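You operate a simulated robot arm through the tools that you are given. There is no shell and no other tool.

The job below is to be done with a simulated two-armed robot. You get a single attempt, and the scene is never put back.

TASK
Dry the soil in the oven at 105 degrees until it turns pale.
Fine: the open tin on the lower shelf; latch the door and open the vent fully before you switch on; off at the end, door kept closed.
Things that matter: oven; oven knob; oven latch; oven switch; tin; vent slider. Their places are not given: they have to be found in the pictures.

It is judged by the outcome, as a careful person would: the job done as asked, and still so three seconds after it is handed in. It fails if anything else is knocked over, pushed out of place, dropped, spilled or broken.

THE ROBOT
Two 7-joint arms with two-finger grippers on one trunk that stands fixed in place. Base frame: the origin is at the foot of the trunk, x ahead of it, y to its left, z up. Readings come in mm, degrees, newtons and seconds.
The left shoulder is at [50, 216, 1246], the right one opposite. With the tool pointing down near the work surface each hand reaches from about 100 to 780 mm from the base axis, measured 20 degrees to its own side. Payload 3.18 kg a hand.
The tool frame of a hand sits at the grasp point between the pads (the TCP): z along the fingers, y along the line on which they close. The tips reach 30 mm beyond it. The gripper opens to 144 mm; its body begins 103 mm behind the TCP.
Orientation is that of the tool frame in the base frame, as a unit quaternion [x, y, z, w]. With the fingers straight down and closing along the base's y, the tool's x points along the base's -x, its y along +y and its z along -z.

THE INTERFACE
- The arms move only by the tool arm_command. It takes "left_targets", "right_targets" or both (then of equal length, played together; a hand with none holds still); each is a list of rows, each an object (a shift or turn left out is 0, a gripper value left out holds the last) with "dp": the shift along the base's x, y, z in mm, a list of three; "angular": the turn, a rotation vector about the base's x, y, z in degrees, a list of three; "grip": the opening in per cent of the stroke, from 0 (shut) to 100 (fully open). In form: [{"dp": [x, y, z], "angular": [rx, ry, rz], "grip": grip}, ...]. A call has 1 to 20 rows; each row shifts and turns the commanded pose from where the row before left it. A row lasts 0.2 s, in which the tool goes at most 50 mm and 8.6 degrees; a call with a longer step from one row to the next is refused whole, and so is a gripper value outside its range. Where a pose cannot be reached the arm comes as near as it can. A force on the tool above 60 N (or 10 N above the force at the start of the call, whichever is more), or a blocked arm, ends the call early, and 0.2 s more pass. Each finger travels about 186.7 mm/s and halts on what it meets, pressing with about 35 N; the grip force reading is that of the motor and also rises with nothing between the fingers. The clock runs only during rows and for 0.2 s after the last one: add rows that do not move to give the fingers time. The reply holds the time, the measured pose of the TCP, the force on the tool along the base axes, the opening and the grip force, in the units named above and with some noise, with the torque about the TCP (base axes, N m) and any sound that the robot's microphone picked up, and new pictures: "pictures" is both (left out), scene, wrist or none (wrist: the cameras of the hands that moved).
- Cameras (640 x 400 px; columns grow to the right, rows downward): "scene" is now at [123, -47.3, 1472.6]; the picture's right is [-0.56, -0.83, 0.00], its down [-0.22, 0.15, -0.96] and it looks along [0.80, -0.54, -0.27] (base axes); focal length 214 px, centre (320, 200). "left" rides on the left gripper at [76, -16, -143] in its tool frame; the picture's right is [0.21, 0.98, 0.00], its down [-0.84, 0.18, -0.51] and it looks along [-0.50, 0.11, 0.86] (tool axes); focal length 218 px, centre (320, 200). "right" rides on the right gripper at [76, 16, -143] in its tool frame; the picture's right is [-0.21, 0.98, 0.00], its down [-0.84, -0.18, -0.51] and it looks along [-0.50, -0.11, 0.86] (tool axes); focal length 218 px, centre (320, 200).
- slide_trunk(by): moves the trunk up (or, below 0, down) by that many mm; the arms and the scene camera ride with it, the base frame stays. It gives what a move gives, with no picture.
- pan_tilt(pan, tilt): turns the head with the scene camera to pan (to the left, within 80 degrees either way) and tilt (down, from -29 to 69), counted from straight ahead of the robot (the tilt from the chest, where the trunk bows). It gives what a move gives, and a new picture of the scene camera.
- locate(camera, pixels): for up to 12 pixels [column, row] of the newest picture of that camera ("zoom" is the newest enlarged one), the place [x, y, z] in the base frame of the surface seen there, good to about 3 mm, but the place of the scene camera against the robot may be out by one fixed shift of up to 18 mm in any direction. It takes no simulated time.
- zoom(camera, box): a new picture of the part [left, top, right, bottom] of that camera's present view, enlarged. It takes no simulated time.
- close_job(): hands the job in; it is judged then, once.

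Open the grippers and draw the arms clear of the work before you hand the job in, unless the task says otherwise.

The tools are called as a command line: name --argument value ..., lists and objects as JSON in quotes. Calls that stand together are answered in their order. arm_command: Moves the arms, as the interface text tells. Its arguments: {"type":"object","properties":{"left_targets":{"type":"array"},"right_targets":{"type":"array"},"pictures":{"type":"string","enum":["both","scene","wrist","none"]}},"required":[]} The other tools are called the same way: slide_trunk (by) moves the trunk up or down; pan_tilt (pan, tilt) turns the head that bears the scene camera; locate (camera, pixels) gives the place of the surface under pixels of a picture; zoom (camera, box) takes an enlarged picture of a part of a camera's view; close_job () hands the job in.

At the start:

```text
time: 0.0
left_tcp_pos: [338.4, -52.6, 1420.7]
left_ee_rot: [0.0, 1.0, -0.001, 0.0]
left_force: [0.6, 0.8, -1.0]
left_torque: [-0.01, 0.0, -0.02]
left_width: 144.2
left_gripper_force: 0.0
right_tcp_pos: [310.3, -386.9, 1420.6]
right_ee_rot: [0.001, 1.0, 0.001, 0.001]
right_force: [-0.6, 0.3, -0.7]
right_torque: [-0.02, 0.04, 0.01]
right_width: 143.9
right_gripper_force: 0.0
trunk travel left (down, up): [-325.0, 44.0]
head pan, tilt (commanded): [-33.8, 15.6]
```

scene: 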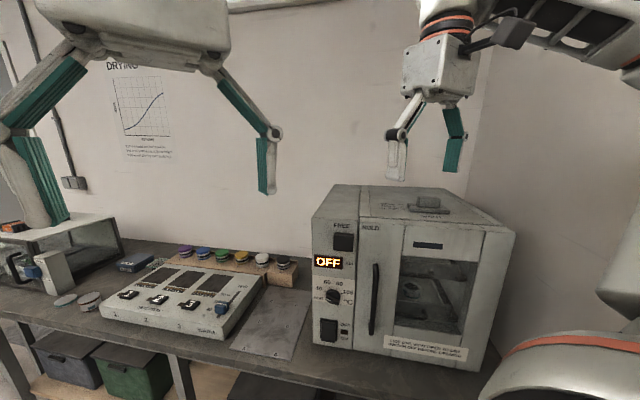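
right: 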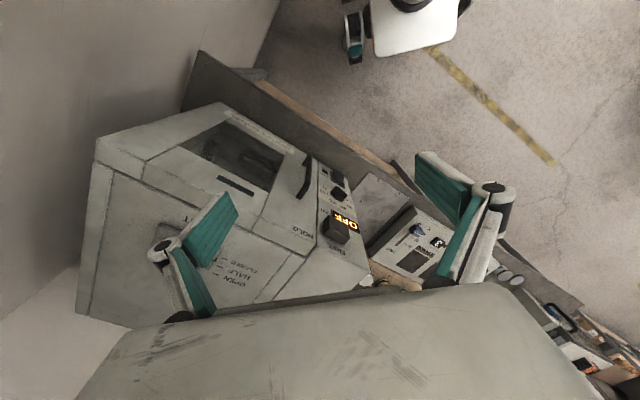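
left: 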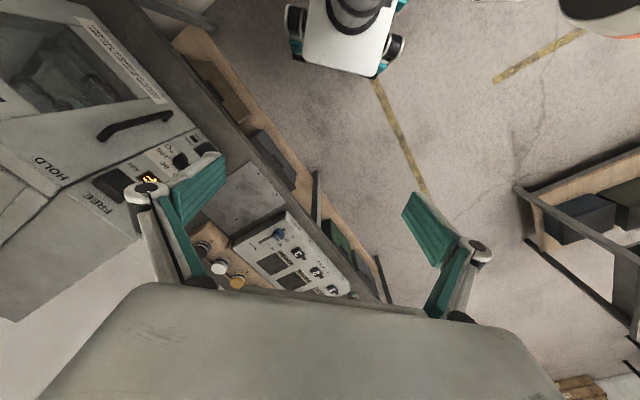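

The scene picture shows the oven at about (410, 270) with its panel at (335, 290), display OFF at (328, 262). I zoom in on the oven and the bench to read the details.

zoom --camera "scene" --box '[300, 180, 520, 380]'

zoom --camera "scene" --box '[0, 200, 320, 400]'

zoom --camera "right" --box '[80, 90, 480, 340]'

zoom --camera "left" --box '[0, 0, 380, 310]'

```text
2.00 times, centred on (410, 280) of scene
```

zoom: 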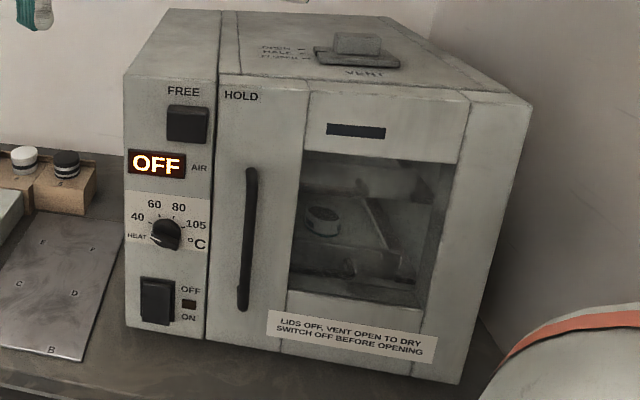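

```text
2.00 times, centred on (160, 300) of scene
```

zoom: 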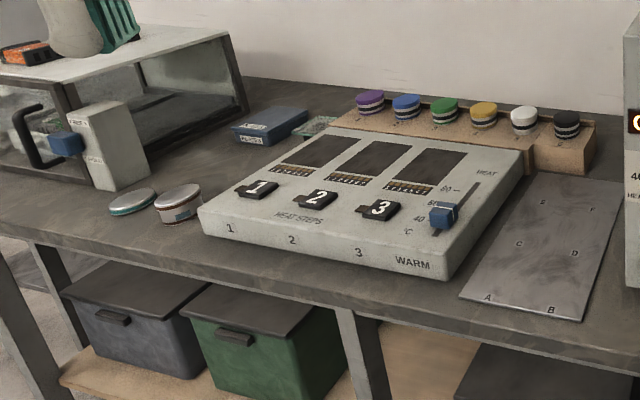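

```text
1.60 times, centred on (280, 215) of right
```

zoom: 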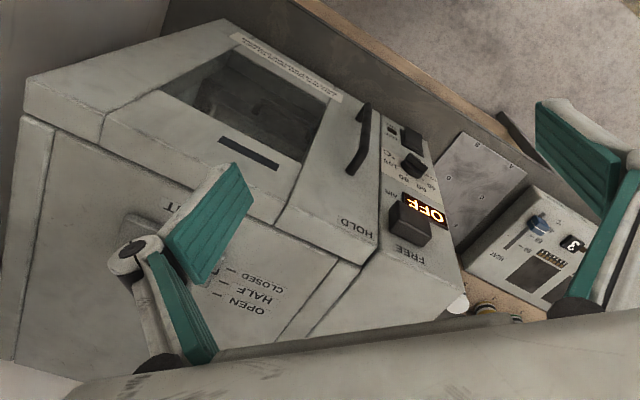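

```text
1.29 times, centred on (190, 155) of left
```

zoom: 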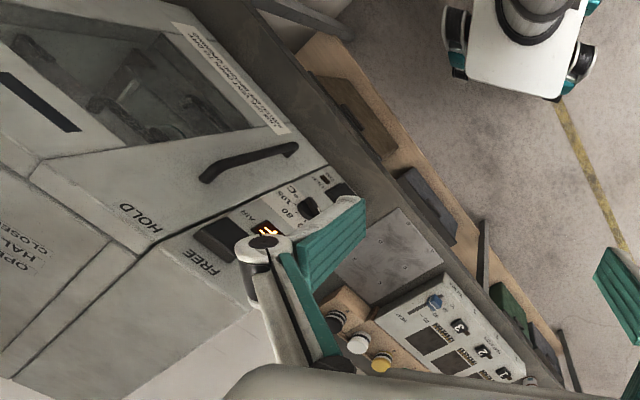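

The oven has vent slide on top at zoom (355, 50), a latch block between FREE and HOLD at (187, 124), knob at (165, 232), rocker at (157, 300). I look closer at the tins on the bench at scene (65, 300)/(90, 300) and inside the oven.

zoom --camera "scene" --box '[30, 270, 130, 330]'

zoom --camera "scene" --box '[390, 240, 490, 350]'

zoom --camera "scene" --box '[300, 200, 400, 290]'

zoom --camera "scene" --box '[370, 180, 470, 240]'

zoom --camera "scene" --box '[300, 270, 400, 360]'

```text
6.40 times, centred on (80, 300) of scene
```

zoom: 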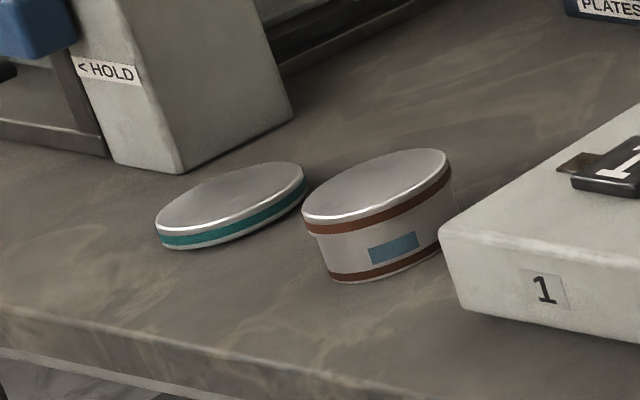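

```text
3.64 times, centred on (440, 295) of scene
```

zoom: 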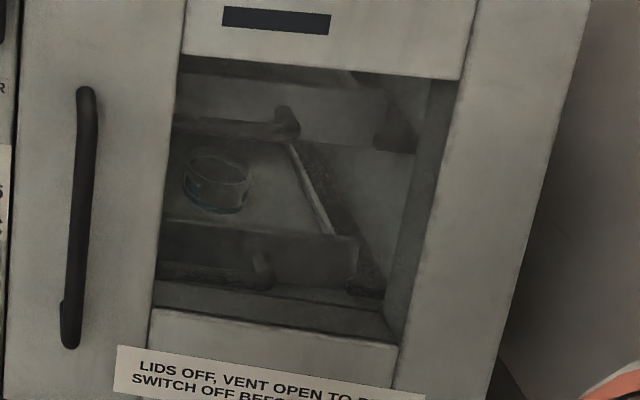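

```text
4.44 times, centred on (350, 245) of scene
```

zoom: 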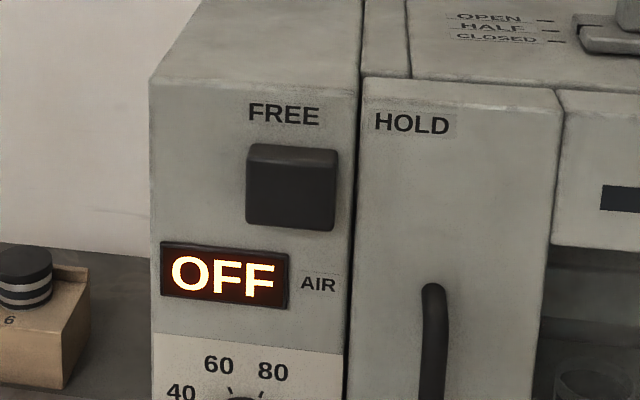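

```text
6.40 times, centred on (420, 210) of scene
```

zoom: 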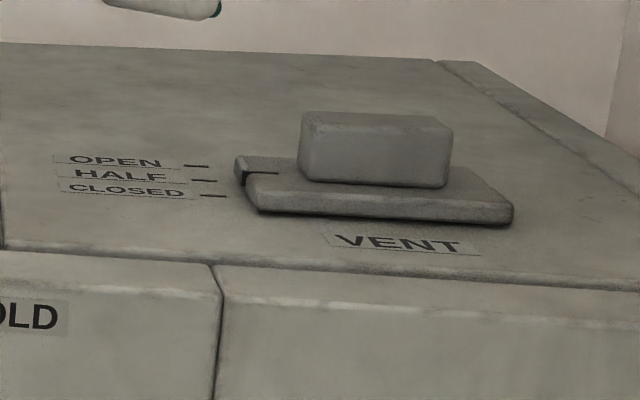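

```text
4.44 times, centred on (350, 315) of scene
```

zoom: 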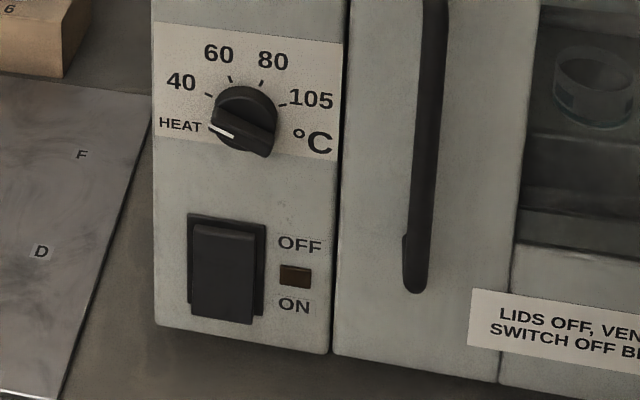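

The teal-banded tin stands open in the oven; the closed brown-banded tin on the bench is a distractor. I locate points of the oven front with the scene camera and the right-hand camera to compare them.

locate --camera "scene" --pixels '[[344, 242], [328, 262], [333, 297], [329, 330], [374, 300], [428, 202], [363, 220], [318, 188], [312, 340], [410, 290], [430, 244], [480, 370]]'

locate --camera "right" --pixels '[[336, 230], [345, 221], [338, 194], [337, 177], [307, 178], [236, 185], [248, 260], [240, 271], [264, 262], [225, 150], [221, 103], [97, 142]]'

locate --camera "left" --pixels '[[106, 187], [150, 180], [180, 160], [196, 140], [130, 125], [60, 70], [40, 160]]'

```text
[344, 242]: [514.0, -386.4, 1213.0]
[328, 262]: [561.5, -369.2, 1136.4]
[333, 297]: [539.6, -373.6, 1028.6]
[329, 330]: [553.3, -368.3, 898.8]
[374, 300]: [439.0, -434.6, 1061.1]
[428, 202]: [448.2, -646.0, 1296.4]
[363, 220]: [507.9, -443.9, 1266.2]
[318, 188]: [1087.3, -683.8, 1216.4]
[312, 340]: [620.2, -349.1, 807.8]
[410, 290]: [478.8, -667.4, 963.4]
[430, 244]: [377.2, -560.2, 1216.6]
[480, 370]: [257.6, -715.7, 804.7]
```

```text
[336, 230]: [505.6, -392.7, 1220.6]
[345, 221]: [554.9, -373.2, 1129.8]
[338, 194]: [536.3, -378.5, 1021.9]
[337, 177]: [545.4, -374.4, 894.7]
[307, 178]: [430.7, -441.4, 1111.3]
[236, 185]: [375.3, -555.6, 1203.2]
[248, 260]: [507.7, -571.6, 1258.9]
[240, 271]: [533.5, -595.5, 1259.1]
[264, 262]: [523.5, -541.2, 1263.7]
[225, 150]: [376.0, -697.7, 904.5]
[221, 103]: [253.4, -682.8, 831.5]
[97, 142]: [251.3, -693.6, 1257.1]
```

```text
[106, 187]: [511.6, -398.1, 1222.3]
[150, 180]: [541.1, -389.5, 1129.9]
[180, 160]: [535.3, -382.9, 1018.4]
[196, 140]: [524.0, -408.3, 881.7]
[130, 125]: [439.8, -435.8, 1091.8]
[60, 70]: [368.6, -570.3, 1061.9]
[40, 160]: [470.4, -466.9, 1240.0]
```

The oven front runs diagonally from about (560, -370) to (260, -700). I need to know which shelf the tin at scene (438, 303)... stands on, so I zoom in on the window and locate interior points.

zoom --camera "scene" --box '[390, 245, 480, 345]'

locate --camera "scene" --pixels '[[412, 293], [412, 285], [405, 289], [420, 290], [440, 300], [410, 303], [435, 308], [410, 312], [440, 315], [445, 325], [412, 275], [440, 270]]'

zoom --camera "left" --box '[0, 0, 160, 100]'

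zoom --camera "right" --box '[170, 100, 300, 190]'

```text
4.00 times, centred on (435, 295) of scene
```

zoom: 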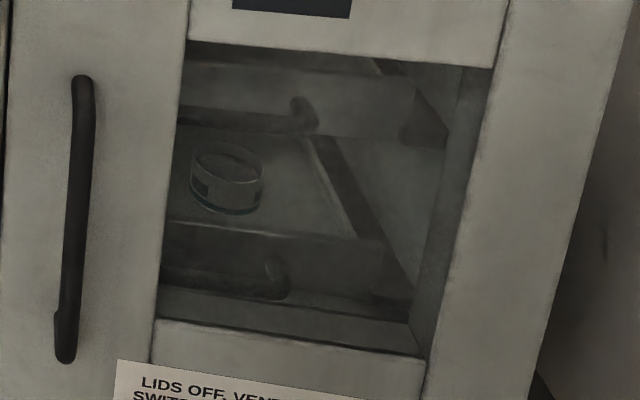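

```text
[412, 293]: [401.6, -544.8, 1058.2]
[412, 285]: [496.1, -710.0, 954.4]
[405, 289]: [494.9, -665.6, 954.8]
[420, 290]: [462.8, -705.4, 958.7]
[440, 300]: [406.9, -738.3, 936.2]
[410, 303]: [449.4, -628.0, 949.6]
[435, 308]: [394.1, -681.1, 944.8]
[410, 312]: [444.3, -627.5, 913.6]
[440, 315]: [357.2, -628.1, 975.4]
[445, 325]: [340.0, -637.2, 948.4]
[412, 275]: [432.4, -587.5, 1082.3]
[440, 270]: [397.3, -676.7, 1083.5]
```

```text
4.00 times, centred on (80, 50) of left
```

zoom: 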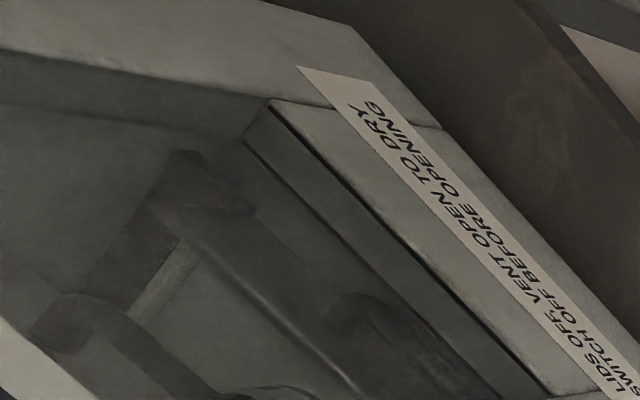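

```text
4.44 times, centred on (235, 145) of right
```

zoom: 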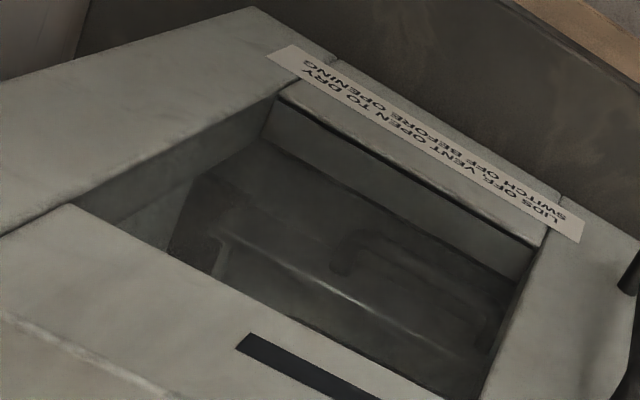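

The tin with the teal band already stands open on the lower shelf (tray floor z≈950, scene (412, 290)). So what remains is latch, vent, knob and switch; first I move the left hand away to the left so that the right arm has room, and bring the right hand a bit higher and turned towards the oven panel.

arm_command --left_targets '[{"dp": [0, 40, 0]}, {"dp": [0, 40, 0]}, {"dp": [0, 40, 0]}, {"dp": [0, 40, 0]}, {"dp": [0, 40, 0]}, {"dp": [0, 40, 0]}, {"dp": [0, 40, 0]}]' --right_targets '[{"dp": [10, 10, 0], "angular": [0, 0, -7]}, {"dp": [10, 10, 0], "angular": [0, 0, -7]}, {"dp": [10, 10, 0], "angular": [0, 0, -7]}, {"dp": [10, 10, 0], "angular": [0, 0, -7]}, {"dp": [10, 10, 0], "angular": [0, 0, -7]}, {"dp": [10, 10, 0], "angular": [0, 0, -7]}, {"dp": [10, 10, 0], "angular": [0, 0, -2]}]'

```text
time: 1.6
left_tcp_pos: [328.3, 215.4, 1409.4]
left_ee_rot: [0.0, 1.0, -0.001, -0.001]
left_force: [0.0, 0.4, -0.9]
left_torque: [0.06, 0.01, 0.0]
left_width: 143.9
left_gripper_force: 0.0
left hand out of reach, approached as far as the arm can: row 7
right_tcp_pos: [416.9, -371.9, 1475.9]
right_ee_rot: [0.353, 0.936, 0.004, 0.008]
right_force: [1.2, 0.1, 0.2]
right_torque: [0.02, 0.03, 0.0]
right_width: 143.8
right_gripper_force: 0.1
right hand out of reach, approached as far as the arm can: row 3, 4, 5, 6
trunk travel left (down, up): [-325.0, 44.0]
head pan, tilt (commanded): [-33.8, 15.6]
```

scene: 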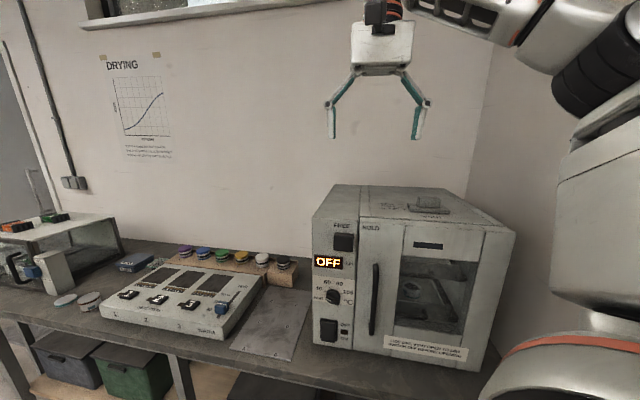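
right: 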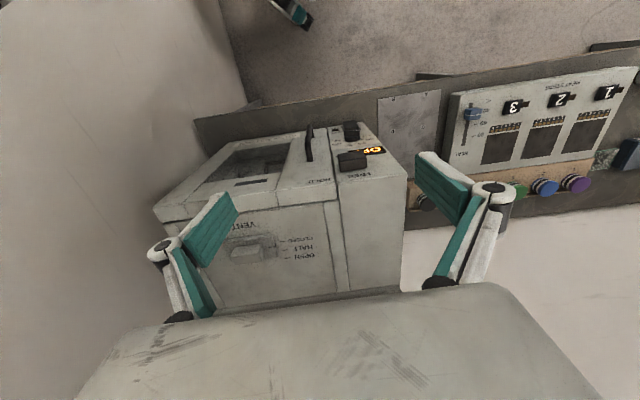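
left: 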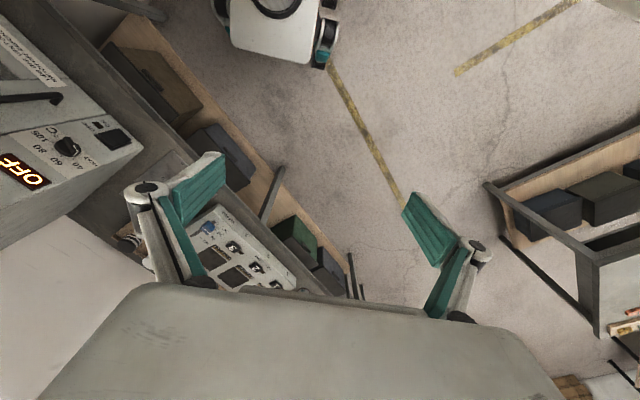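

The right hand now points down, turned about 42° toward the oven at (417, -372, 1476), above the oven's front edge. I pitch the fingers towards the panel while drawing back and lowering a little.

arm_command --right_targets '[{"dp": [2, 12, -15], "angular": [-5.56, -5.76, 0]}, {"dp": [2, 12, -20], "angular": [-5.56, -5.76, 0]}, {"dp": [2, 12, -25], "angular": [-5.56, -5.76, 0]}, {"dp": [2, 12, -25], "angular": [-5.56, -5.76, 0]}, {"dp": [2, 12, -25], "angular": [-5.56, -5.76, 0]}, {"dp": [2, 12, -25], "angular": [-5.56, -5.76, 0]}, {"dp": [2, 8, -25], "angular": [-5.56, -5.76, 0]}, {"dp": [2, 4, -25], "angular": [-5.56, -5.76, 0]}]'

```text
time: 3.4
left_tcp_pos: [325.8, 214.3, 1409.6]
left_ee_rot: [0.001, 1.0, -0.001, 0.001]
left_force: [0.0, 0.8, 0.1]
left_torque: [0.0, -0.06, -0.04]
left_width: 143.9
left_gripper_force: 0.0
right_tcp_pos: [401.6, -486.7, 1619.9]
right_ee_rot: [0.283, 0.803, -0.208, 0.482]
right_force: [-0.8, 0.4, -0.1]
right_torque: [0.01, 0.01, 0.07]
right_width: 144.1
right_gripper_force: 0.0
right hand out of reach, approached as far as the arm can: row 1, 2, 3, 4, 5, 6, 7, 8
trunk travel left (down, up): [-325.0, 44.0]
head pan, tilt (commanded): [-33.8, 15.6]
```

scene: 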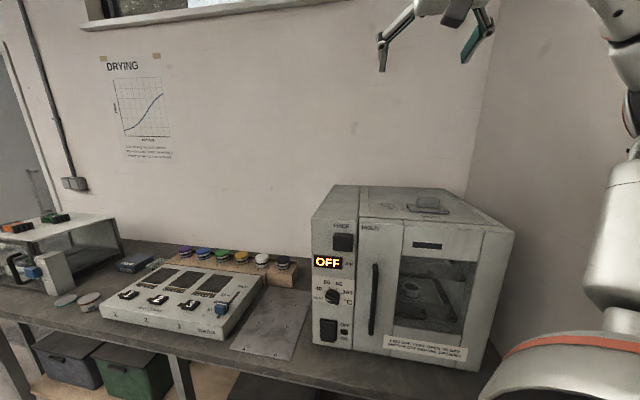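
right: 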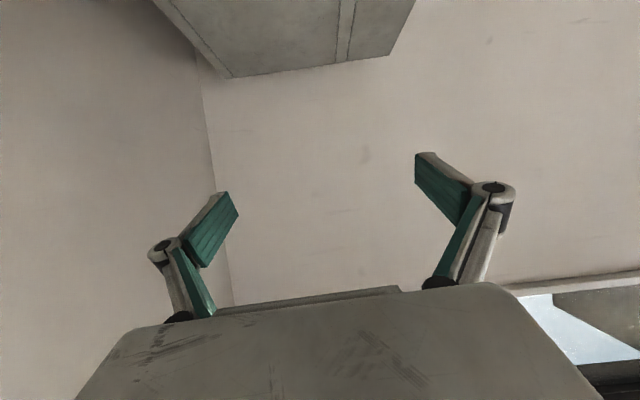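

The arm went to its limit and rose to z 1620 instead of following; it is clear of everything. I pitch the fingers back down and bring the hand in front of the oven before lowering it, to get a more natural elbow-low posture.

arm_command --right_targets '[{"dp": [-8, 25, -15], "angular": [5.56, 5.76, 0]}, {"dp": [-8, 25, -20], "angular": [5.56, 5.76, 0]}, {"dp": [-8, 25, -25], "angular": [5.56, 5.76, 0]}, {"dp": [-8, 25, -25], "angular": [5.56, 5.76, 0]}, {"dp": [-8, 25, -25], "angular": [5.56, 5.76, 0]}, {"dp": [-8, 25, -25], "angular": [5.56, 5.76, 0]}, {"dp": [-8, 20, -25], "angular": [5.56, 5.76, 0]}]'

```text
time: 5.0
left_tcp_pos: [330.3, 212.8, 1407.9]
left_ee_rot: [0.0, 1.0, 0.001, -0.002]
left_force: [0.5, 0.0, 1.0]
left_torque: [0.04, 0.03, 0.01]
left_width: 144.2
left_gripper_force: 0.1
right_tcp_pos: [388.9, -380.9, 1507.7]
right_ee_rot: [0.351, 0.933, -0.024, 0.071]
right_force: [-0.4, -0.5, 0.6]
right_torque: [0.04, 0.01, -0.02]
right_width: 143.8
right_gripper_force: 0.1
right hand out of reach, approached as far as the arm can: row 3, 4, 5, 6, 7
trunk travel left (down, up): [-325.0, 44.0]
head pan, tilt (commanded): [-33.8, 15.6]
```

scene: 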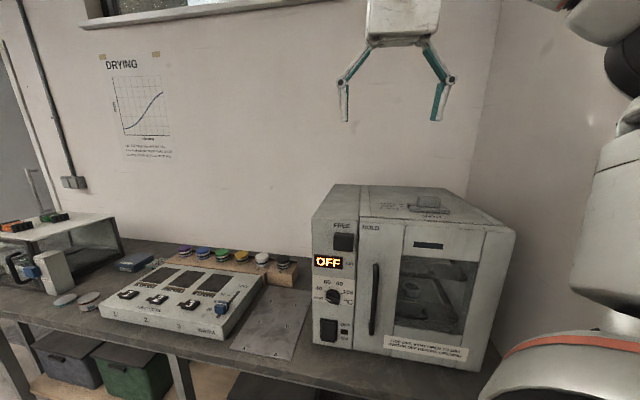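
right: 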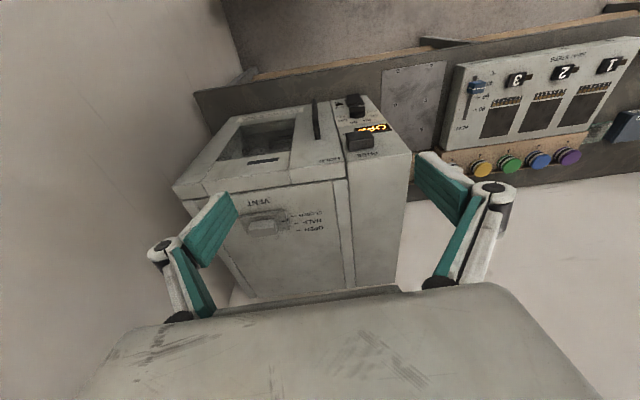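

The hand is nearly vertical again at (389, -381, 1508). I draw it back from the oven front and lower it stepwise, checking that the arm follows.

arm_command --right_targets '[{"dp": [-10, 15, -25], "angular": [4, 4, 0]}, {"dp": [-10, 15, -30]}, {"dp": [-10, 15, -30]}, {"dp": [-10, 15, -30]}]' --pictures "scene"

```text
time: 6.0
left_tcp_pos: [329.0, 212.9, 1408.6]
left_ee_rot: [0.0, 1.0, 0.0, 0.0]
left_force: [0.6, -0.4, -0.1]
left_torque: [0.05, 0.02, 0.01]
left_width: 143.9
left_gripper_force: 0.1
right_tcp_pos: [387.4, -395.6, 1475.5]
right_ee_rot: [0.351, 0.936, -0.005, 0.027]
right_force: [-1.3, -0.9, 1.1]
right_torque: [0.05, -0.04, -0.01]
right_width: 144.1
right_gripper_force: 0.0
right hand out of reach, approached as far as the arm can: row 1, 2, 3, 4
trunk travel left (down, up): [-325.0, 44.0]
head pan, tilt (commanded): [-33.8, 15.6]
```

scene: 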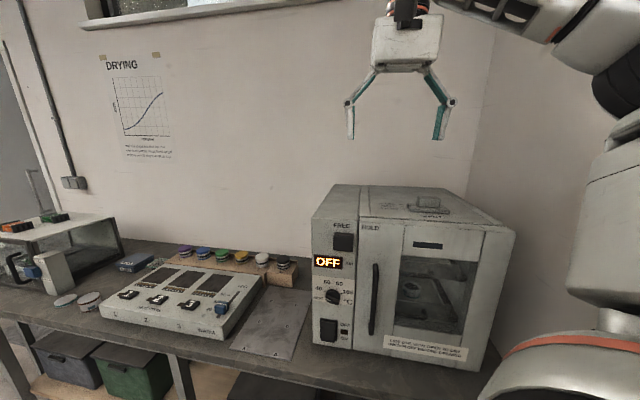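

The arm cannot hold this yaw close in at this height. I undo the yaw to return to the starting orientation, which was reachable, then lower the hand in front of the oven.

arm_command --right_targets '[{"dp": [-10, 5, -10], "angular": [0, 0, 7]}, {"dp": [-10, 5, -10], "angular": [0, 0, 7]}, {"dp": [-10, 5, -10], "angular": [0, 0, 7]}, {"dp": [-10, 5, -10], "angular": [0, 0, 7]}, {"dp": [-10, 5, -10], "angular": [0, 0, 7]}, {"dp": [-10, 5, -10], "angular": [0, 0, 6]}]' --pictures "scene"

```text
time: 7.4
left_tcp_pos: [327.1, 214.4, 1409.0]
left_ee_rot: [0.0, 1.0, -0.001, 0.0]
left_force: [-0.1, 0.0, 0.7]
left_torque: [0.01, 0.01, 0.02]
left_width: 143.8
left_gripper_force: 0.1
right_tcp_pos: [325.1, -361.8, 1416.4]
right_ee_rot: [0.001, 1.0, 0.006, 0.028]
right_force: [-0.5, 0.6, -0.1]
right_torque: [0.01, 0.02, 0.02]
right_width: 143.9
right_gripper_force: 0.0
trunk travel left (down, up): [-325.0, 44.0]
head pan, tilt (commanded): [-33.8, 15.6]
```

scene: 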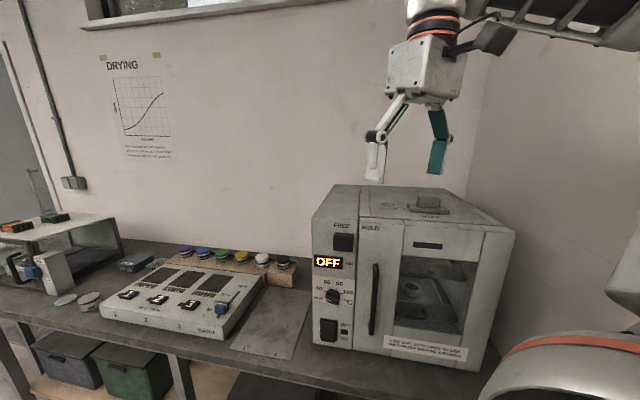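

Tracking is good now at (325, -362, 1416). I draw back from the oven front and then lower the hand.

arm_command --right_targets '[{"dp": [-8, 13, -5]}, {"dp": [-8, 13, -5]}, {"dp": [-8, 13, -10]}, {"dp": [-8, 13, -20]}, {"dp": [-8, 13, -30]}, {"dp": [0, 0, -40]}, {"dp": [0, 0, -40]}, {"dp": [0, 0, -40]}]' --pictures "scene"

```text
time: 9.2
left_tcp_pos: [330.9, 213.7, 1407.1]
left_ee_rot: [-0.001, 1.0, -0.001, -0.002]
left_force: [-0.2, 0.0, 0.4]
left_torque: [0.04, -0.07, -0.02]
left_width: 144.0
left_gripper_force: 0.1
right_tcp_pos: [272.9, -373.1, 1270.8]
right_ee_rot: [0.0, 1.0, 0.007, 0.026]
right_force: [-0.3, 0.2, -0.7]
right_torque: [0.0, 0.01, -0.01]
right_width: 144.0
right_gripper_force: 0.1
right hand out of reach, approached as far as the arm can: row 4, 5, 6, 7, 8
trunk travel left (down, up): [-325.0, 44.0]
head pan, tilt (commanded): [-33.8, 15.6]
```

scene: 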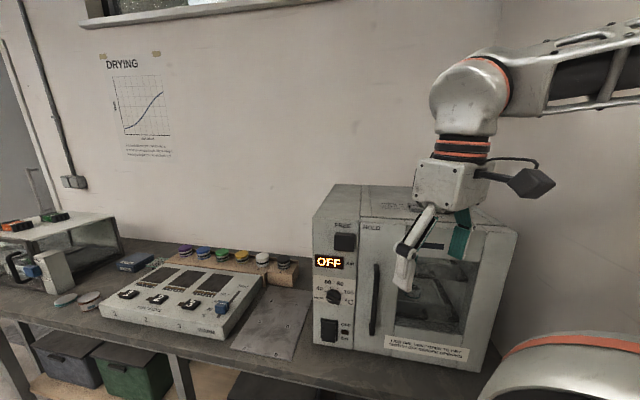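

The hand came down to z 1271 but did not follow in +y (stuck at -373). I turn the head to see how the right arm is folded.

pan_tilt --pan -70 --tilt 10

```text
time: 10.2
left_tcp_pos: [330.7, 215.1, 1407.4]
left_ee_rot: [-0.001, 1.0, 0.0, -0.001]
left_force: [0.3, 0.3, -0.1]
left_torque: [0.0, 0.0, -0.02]
left_width: 144.0
left_gripper_force: 0.1
right_tcp_pos: [273.2, -373.1, 1272.7]
right_ee_rot: [0.001, 1.0, 0.006, 0.025]
right_force: [-0.1, 0.6, -0.2]
right_torque: [0.04, 0.02, -0.01]
right_width: 143.9
right_gripper_force: 0.1
trunk travel left (down, up): [-325.0, 44.0]
head pan, tilt (commanded): [-70.0, 10.0]
```

scene: 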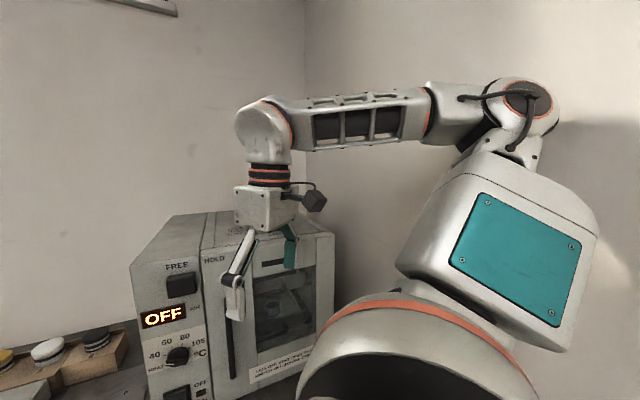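

The right arm folds with its elbow out to the right, so the panel is awkward for it, but the left shoulder lies straight in front of the panel. Plan: right arm does the vent on top with fingers down, left arm does latch, knob and switch. First the right hand goes up and over towards the vent.

arm_command --right_targets '[{"dp": [5, 0, 40]}, {"dp": [5, 0, 40]}, {"dp": [5, 0, 40]}, {"dp": [10, -10, 30]}, {"dp": [10, -30, 5]}, {"dp": [10, -40, 0]}, {"dp": [15, -40, 0]}, {"dp": [15, -40, 0]}, {"dp": [15, -40, 0]}, {"dp": [15, -40, 0]}]'

```text
time: 12.4
left_tcp_pos: [328.5, 213.6, 1408.5]
left_ee_rot: [0.0, 1.0, 0.0, -0.001]
left_force: [0.0, 0.0, -0.4]
left_torque: [0.01, 0.0, -0.01]
left_width: 143.8
left_gripper_force: 0.1
right_tcp_pos: [380.5, -617.4, 1427.8]
right_ee_rot: [0.002, 1.0, 0.005, 0.028]
right_force: [0.2, -0.1, -0.4]
right_torque: [-0.01, -0.01, 0.02]
right_width: 143.9
right_gripper_force: 0.2
trunk travel left (down, up): [-325.0, 44.0]
head pan, tilt (commanded): [-70.0, 10.0]
```

scene: 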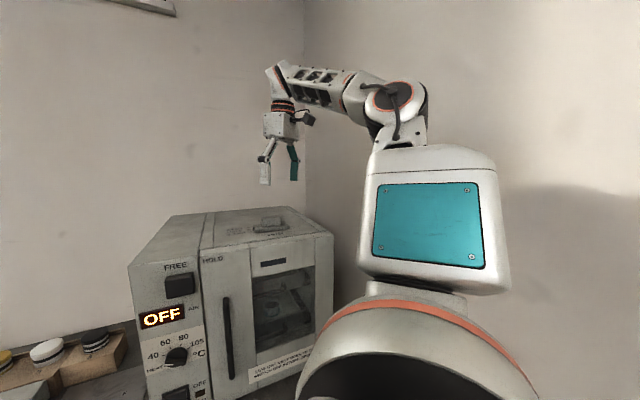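
right: 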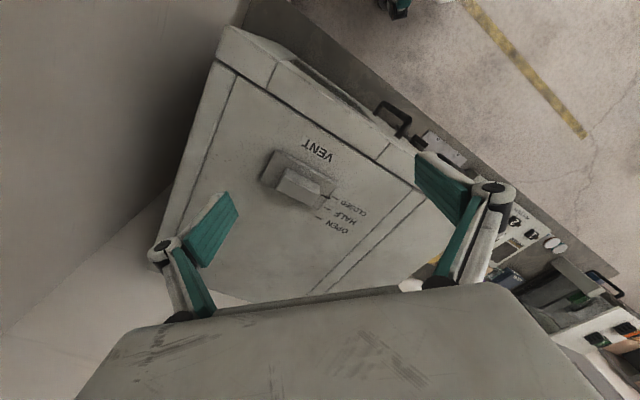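

The right camera now looks down on the vent slider at (300, 180). I zoom in and locate it.

zoom --camera "right" --box '[240, 130, 380, 240]'

locate --camera "right" --pixels '[[300, 190], [285, 178], [321, 192], [279, 192], [315, 205], [266, 180], [277, 152], [331, 178], [325, 192], [320, 200], [312, 216], [360, 200]]'

```text
3.64 times, centred on (310, 185) of right
```

zoom: 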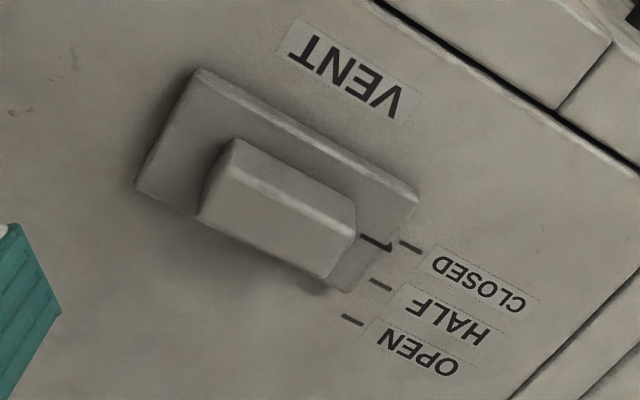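

```text
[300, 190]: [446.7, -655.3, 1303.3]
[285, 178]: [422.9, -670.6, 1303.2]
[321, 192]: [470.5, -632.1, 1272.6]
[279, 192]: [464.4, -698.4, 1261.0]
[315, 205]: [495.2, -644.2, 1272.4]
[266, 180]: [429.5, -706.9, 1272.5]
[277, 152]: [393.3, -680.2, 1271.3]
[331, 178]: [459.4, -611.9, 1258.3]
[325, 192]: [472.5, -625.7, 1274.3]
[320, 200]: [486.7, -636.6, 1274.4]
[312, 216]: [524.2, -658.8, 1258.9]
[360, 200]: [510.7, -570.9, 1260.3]
```

The index mark on the slider stands at CLOSED. I locate the three scale lines and the block's corners in the zoomed picture.

locate --camera "zoom" --pixels '[[410, 247], [381, 286], [353, 321], [375, 241], [235, 145], [355, 225], [325, 272], [205, 212], [290, 200], [360, 290], [415, 205], [140, 190]]'

```text
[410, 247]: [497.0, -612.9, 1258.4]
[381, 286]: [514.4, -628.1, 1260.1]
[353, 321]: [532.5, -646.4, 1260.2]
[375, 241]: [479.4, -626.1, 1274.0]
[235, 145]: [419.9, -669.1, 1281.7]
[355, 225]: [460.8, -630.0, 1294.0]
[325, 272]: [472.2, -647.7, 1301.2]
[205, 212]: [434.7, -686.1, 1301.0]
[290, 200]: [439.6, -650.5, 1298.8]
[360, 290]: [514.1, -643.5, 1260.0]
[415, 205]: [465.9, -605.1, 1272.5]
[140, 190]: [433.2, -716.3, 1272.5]
```

The slider stands at CLOSED (497, -613) and must travel about 49 mm along (0.727, -0.687) to OPEN (532, -646). I turn the right hand 46.6° so the fingers close along that line and hover above the block centre (447, -658).

arm_command --right_targets '[{"dp": [10, -6, 0], "angular": [0, 0.5, 7.7]}, {"dp": [11, -7, 0], "angular": [0, 0.5, 7.7]}, {"dp": [11, -7, -10], "angular": [0, 0.5, 7.8]}, {"dp": [11, -7, -10], "angular": [0, 0.5, 7.8]}, {"dp": [11, -7, -10], "angular": [0, 0.6, 7.8]}, {"dp": [12, -7, -10], "angular": [0, 0.6, 7.8]}]'

```text
time: 13.8
left_tcp_pos: [329.8, 212.6, 1408.7]
left_ee_rot: [0.0, 1.0, -0.002, 0.0]
left_force: [0.5, 0.0, 0.0]
left_torque: [-0.01, 0.05, 0.02]
left_width: 144.2
left_gripper_force: 0.1
right_tcp_pos: [444.8, -657.8, 1388.1]
right_ee_rot: [-0.394, 0.919, 0.017, -0.005]
right_force: [0.5, -0.1, -0.2]
right_torque: [-0.02, 0.04, 0.0]
right_width: 144.2
right_gripper_force: 0.0
trunk travel left (down, up): [-325.0, 44.0]
head pan, tilt (commanded): [-70.0, 10.0]
```

scene: 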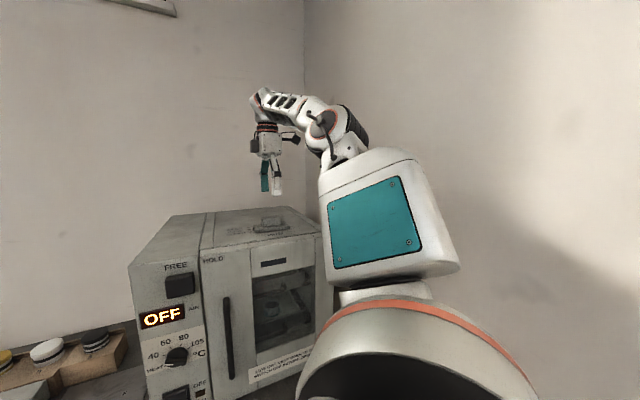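
right: 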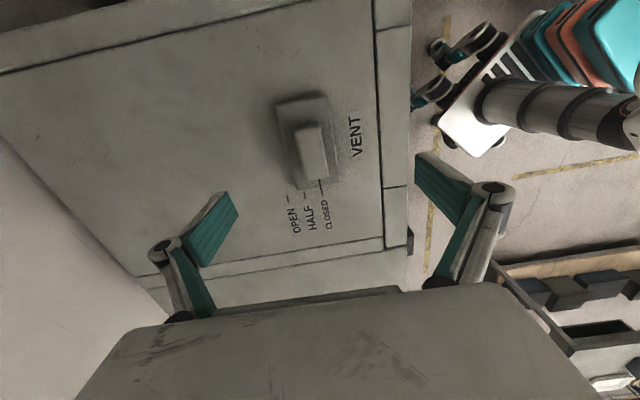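

The hand follows well and hovers over the block seen at (310, 150). I locate the block's corners from this view to centre the grip.

zoom --camera "right" --box '[250, 80, 370, 240]'

locate --camera "right" --pixels '[[297, 127], [319, 125], [327, 174], [303, 178], [312, 150], [330, 96], [277, 104], [288, 200], [303, 196], [322, 190]]'

```text
2.50 times, centred on (310, 160) of right
```

zoom: 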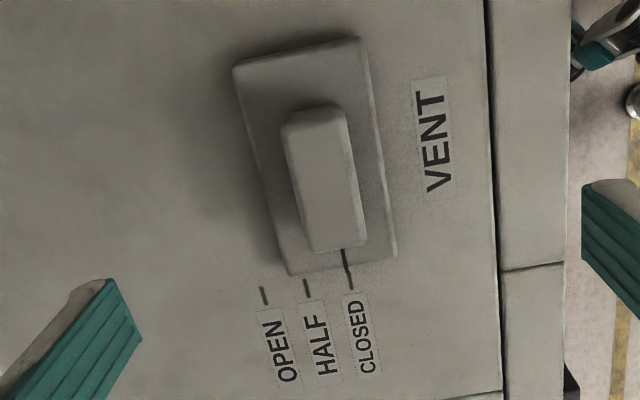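

```text
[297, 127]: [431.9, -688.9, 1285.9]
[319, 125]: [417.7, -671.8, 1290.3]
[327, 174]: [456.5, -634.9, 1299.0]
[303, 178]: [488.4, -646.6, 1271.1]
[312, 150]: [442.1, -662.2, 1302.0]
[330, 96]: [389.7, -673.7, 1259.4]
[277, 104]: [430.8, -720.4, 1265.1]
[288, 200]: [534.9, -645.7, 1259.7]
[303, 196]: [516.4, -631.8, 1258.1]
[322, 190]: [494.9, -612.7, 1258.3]
```

Block centre is at about (445, -660), top z 1302. I lower straight down to TCP z 1318 (tips at about 1288, above the plate at 1272) and close the fingers loosely to about 45 mm to check the fit.

arm_command --right_targets '[{"dp": [0, -1, -25]}, {"dp": [0, -1, -25]}, {"dp": [0, 0, -20], "grip": 32}, {"dp": [0, 0, 0], "grip": 32}, {"dp": [0, 0, 0], "grip": 32}]'

```text
time: 15.0
left_tcp_pos: [327.9, 213.0, 1408.7]
left_ee_rot: [0.0, 1.0, -0.001, 0.0]
left_force: [-0.4, 0.0, -1.1]
left_torque: [-0.01, -0.03, 0.01]
left_width: 143.9
left_gripper_force: 0.1
right_tcp_pos: [442.5, -658.5, 1318.6]
right_ee_rot: [-0.393, 0.919, 0.017, -0.005]
right_force: [-0.4, -0.7, 0.3]
right_torque: [-0.03, -0.01, 0.0]
right_width: 46.2
right_gripper_force: 0.0
trunk travel left (down, up): [-325.0, 44.0]
head pan, tilt (commanded): [-70.0, 10.0]
```

scene: 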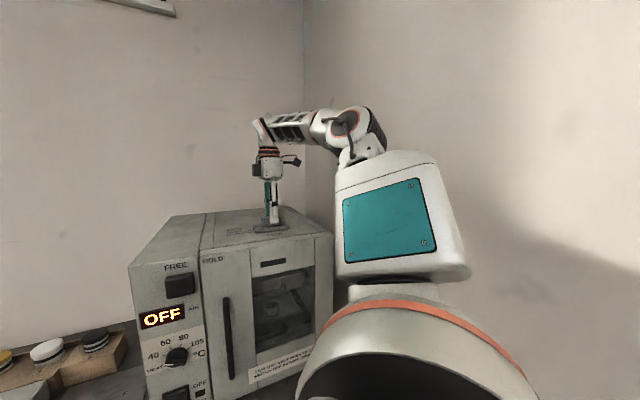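
right: 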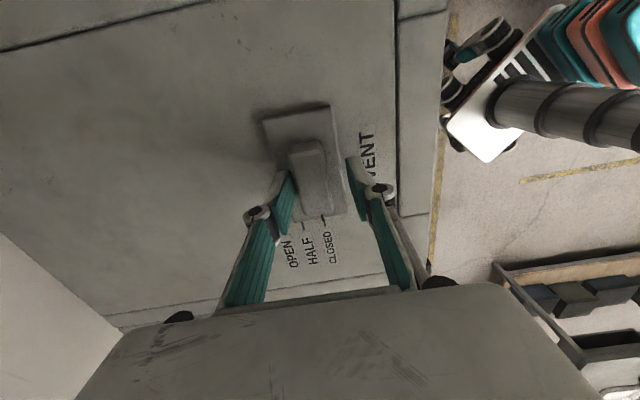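

The fingers straddle the block at (315, 175). I lower 6 mm, close on the block, and slide it along (0.727, -0.687) towards OPEN.

arm_command --right_targets '[{"dp": [0, 0, -6], "grip": 10}, {"dp": [0, 0, 0], "grip": 10}, {"dp": [0, 0, 0], "grip": 10}, {"dp": [5.1, -4.8, 0], "grip": 10}, {"dp": [5.1, -4.8, 0]}, {"dp": [5.1, -4.8, 0]}, {"dp": [5.1, -4.8, 0]}, {"dp": [5.1, -4.8, 0]}, {"dp": [5.1, -4.8, 0]}, {"dp": [0, 0, 0]}]'

```text
time: 17.2
left_tcp_pos: [326.3, 211.5, 1409.5]
left_ee_rot: [0.0, 1.0, 0.0, 0.0]
left_force: [-0.6, 0.3, 0.3]
left_torque: [-0.01, -0.01, -0.02]
left_width: 144.1
left_gripper_force: 0.1
right_tcp_pos: [473.1, -689.6, 1311.1]
right_ee_rot: [-0.393, 0.92, 0.017, -0.004]
right_force: [-4.2, -4.7, -7.1]
right_torque: [-0.49, -0.51, -1.16]
right_width: 27.9
right_gripper_force: 45.1
trunk travel left (down, up): [-325.0, 44.0]
head pan, tilt (commanded): [-70.0, 10.0]
```

scene: 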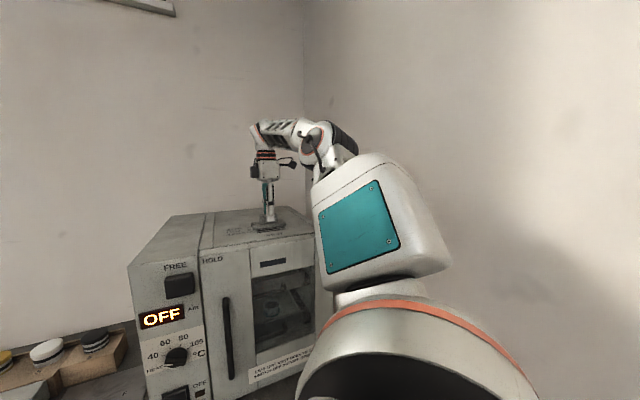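
right: 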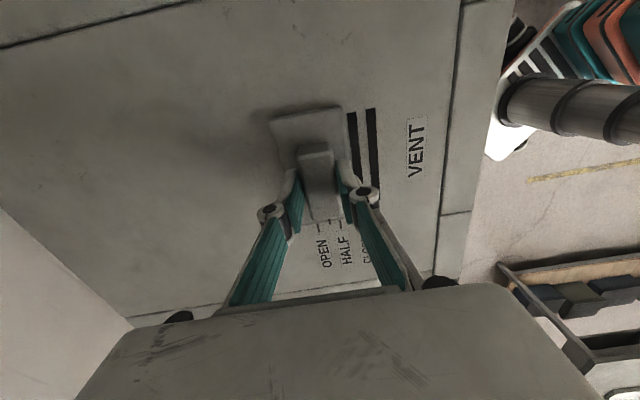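

The slider has moved about 42 mm and two vent slots are uncovered at (360, 155). I push on in small steps until it stops at OPEN.

arm_command --right_targets '[{"dp": [2.2, -2.05, 0]}, {"dp": [2.2, -2.05, 0]}, {"dp": [2.2, -2.05, 0]}, {"dp": [0, 0, 0]}]' --pictures "wrist"

zoom --camera "right" --box '[240, 80, 440, 280]'

```text
time: 18.2
left_tcp_pos: [327.0, 212.5, 1409.0]
left_ee_rot: [0.0, 1.0, 0.0, 0.0]
left_force: [0.3, 0.2, 0.4]
left_torque: [-0.02, -0.03, 0.0]
left_width: 144.0
left_gripper_force: 0.0
right_tcp_pos: [479.7, -695.5, 1310.5]
right_ee_rot: [-0.392, 0.92, 0.016, -0.005]
right_force: [-4.1, -5.6, -5.5]
right_torque: [-0.67, -0.21, -1.15]
right_width: 28.0
right_gripper_force: 44.6
trunk travel left (down, up): [-325.0, 44.0]
head pan, tilt (commanded): [-70.0, 10.0]
```

right: 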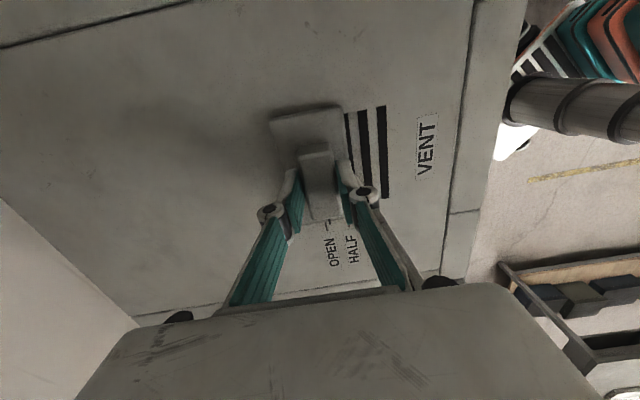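

```text
2.00 times, centred on (340, 180) of right
```

zoom: 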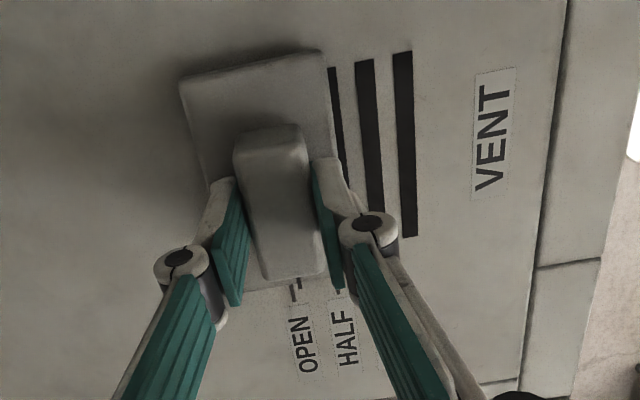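

Three slots show now, the third at zoom (337, 120) only partly uncovered. I push a few more millimetres until the stop.

arm_command --right_targets '[{"dp": [1.8, -1.7, 0]}, {"dp": [1.8, -1.7, 0]}, {"dp": [1.8, -1.7, 0]}, {"dp": [0, 0, 0]}]' --pictures "wrist"

zoom --camera "right" --box '[240, 80, 440, 280]'

```text
time: 19.2
left_tcp_pos: [325.7, 212.4, 1409.8]
left_ee_rot: [-0.001, 1.0, 0.0, 0.001]
left_force: [-0.3, 0.4, 0.1]
left_torque: [-0.01, 0.04, 0.01]
left_width: 144.0
left_gripper_force: 0.1
right_tcp_pos: [483.7, -699.1, 1311.0]
right_ee_rot: [-0.392, 0.92, 0.017, -0.005]
right_force: [-18.3, 1.0, -18.2]
right_torque: [-0.68, 0.29, -1.17]
right_width: 27.9
right_gripper_force: 44.8
trunk travel left (down, up): [-325.0, 44.0]
head pan, tilt (commanded): [-70.0, 10.0]
```

right: 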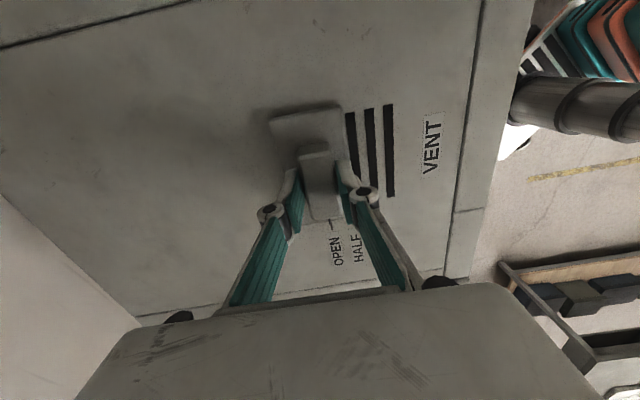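

```text
2.00 times, centred on (340, 180) of right
```

zoom: 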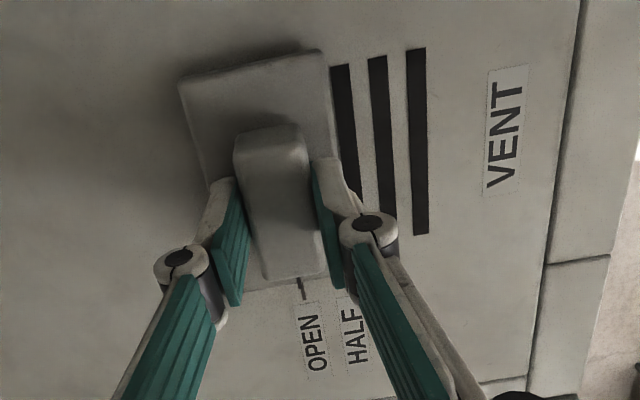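

The force rose to 18 N (stop reached) and the index mark lines up with OPEN, all three slots uncovered. I release the block and lift the right hand away.

arm_command --right_targets '[{"dp": [0, 0, 0], "grip": 36}, {"dp": [0, 0, 0], "grip": 36}, {"dp": [0, 0, 0], "grip": 36}, {"dp": [0, 0, 25]}, {"dp": [0, 0, 35]}, {"dp": [0, 0, 40]}]' --pictures "both"

zoom --camera "right" --box '[220, 60, 460, 260]'

```text
time: 20.6
left_tcp_pos: [326.6, 215.4, 1408.8]
left_ee_rot: [0.0, 1.0, -0.001, 0.0]
left_force: [-0.2, 0.2, -0.1]
left_torque: [-0.02, -0.06, -0.04]
left_width: 143.9
left_gripper_force: 0.0
right_tcp_pos: [472.4, -692.1, 1370.9]
right_ee_rot: [-0.393, 0.919, 0.015, -0.004]
right_force: [0.1, 0.1, 0.0]
right_torque: [-0.05, -0.05, 0.01]
right_width: 52.0
right_gripper_force: 0.1
right hand out of reach, approached as far as the arm can: row 5, 6
trunk travel left (down, up): [-325.0, 44.0]
head pan, tilt (commanded): [-70.0, 10.0]
```

scene: 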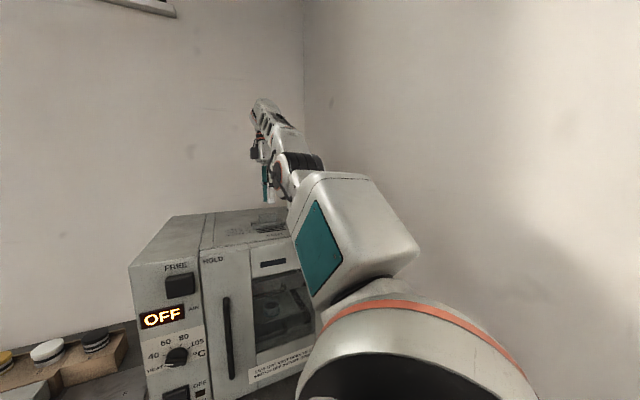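
right: 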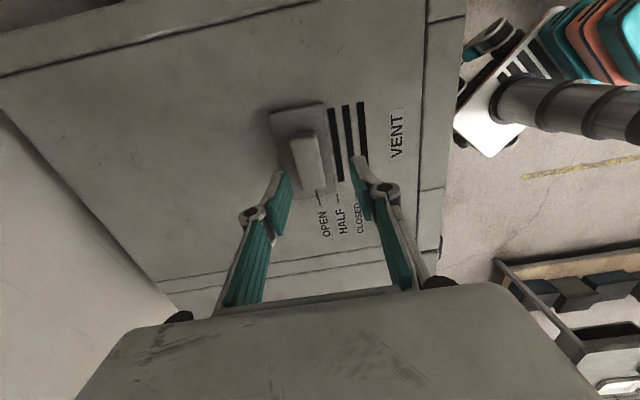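

```text
2.00 times, centred on (340, 160) of right
```

zoom: 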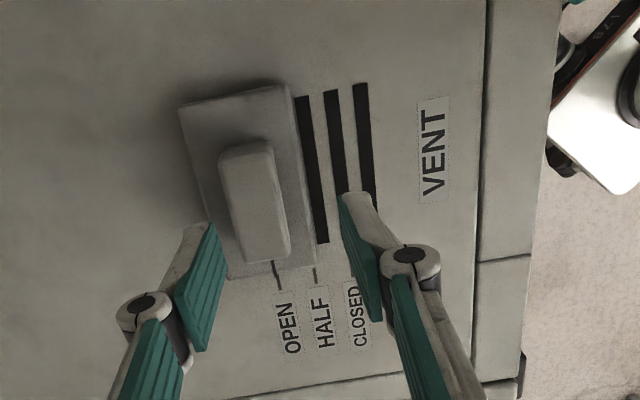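

The vent mark stands at OPEN. Next I draw the right hand back to its earlier pose above the oven's right part (380, -617, 1428), clear of the panel.

arm_command --right_targets '[{"dp": [-8, 7, 10], "angular": [0, 0, -5]}, {"dp": [-11.5, 9.4, 10], "angular": [0, 0, -6]}, {"dp": [-11.5, 9.4, 8], "angular": [0, 0, -6]}, {"dp": [-11.5, 9.4, 7], "angular": [0, 0, -6]}, {"dp": [-11.5, 9.4, 7], "angular": [0, 0, -6]}, {"dp": [-11.5, 9.4, 7], "angular": [0, 0, -6]}, {"dp": [-11.5, 9.4, 7], "angular": [0, 0, -6]}, {"dp": [-11.5, 9.4, 7], "angular": [0, 0, -6]}]' --pictures "none"

pan_tilt --pan -38 --tilt 20

```text
time: 22.4
left_tcp_pos: [327.6, 214.3, 1408.6]
left_ee_rot: [-0.001, 1.0, -0.001, 0.0]
left_force: [-0.7, -0.4, 0.0]
left_torque: [-0.01, -0.01, 0.04]
left_width: 144.0
left_gripper_force: 0.1
right_tcp_pos: [385.8, -619.1, 1432.5]
right_ee_rot: [0.007, 1.0, 0.017, 0.003]
right_force: [-1.0, -0.3, 0.1]
right_torque: [-0.01, -0.02, -0.03]
right_width: 51.7
right_gripper_force: 0.1
trunk travel left (down, up): [-325.0, 44.0]
head pan, tilt (commanded): [-70.0, 10.0]
```

```text
time: 23.4
left_tcp_pos: [327.6, 212.7, 1408.1]
left_ee_rot: [-0.001, 1.0, 0.0, 0.0]
left_force: [0.0, -0.6, 0.0]
left_torque: [0.01, -0.02, 0.0]
left_width: 144.1
left_gripper_force: 0.1
right_tcp_pos: [386.5, -620.2, 1430.3]
right_ee_rot: [0.006, 1.0, 0.017, 0.003]
right_force: [-0.7, -0.3, 0.3]
right_torque: [-0.02, 0.0, 0.02]
right_width: 51.8
right_gripper_force: 0.0
trunk travel left (down, up): [-325.0, 44.0]
head pan, tilt (commanded): [-38.0, 20.0]
```

scene: 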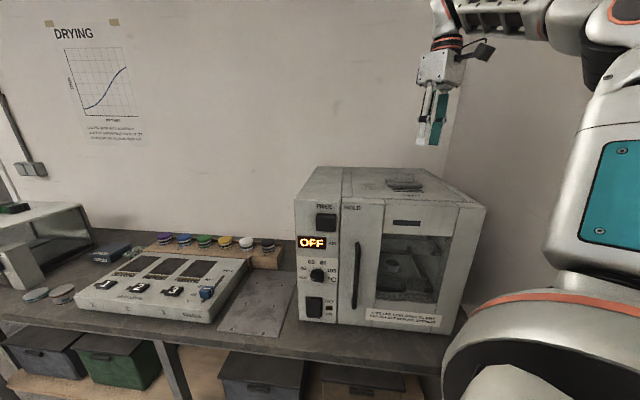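

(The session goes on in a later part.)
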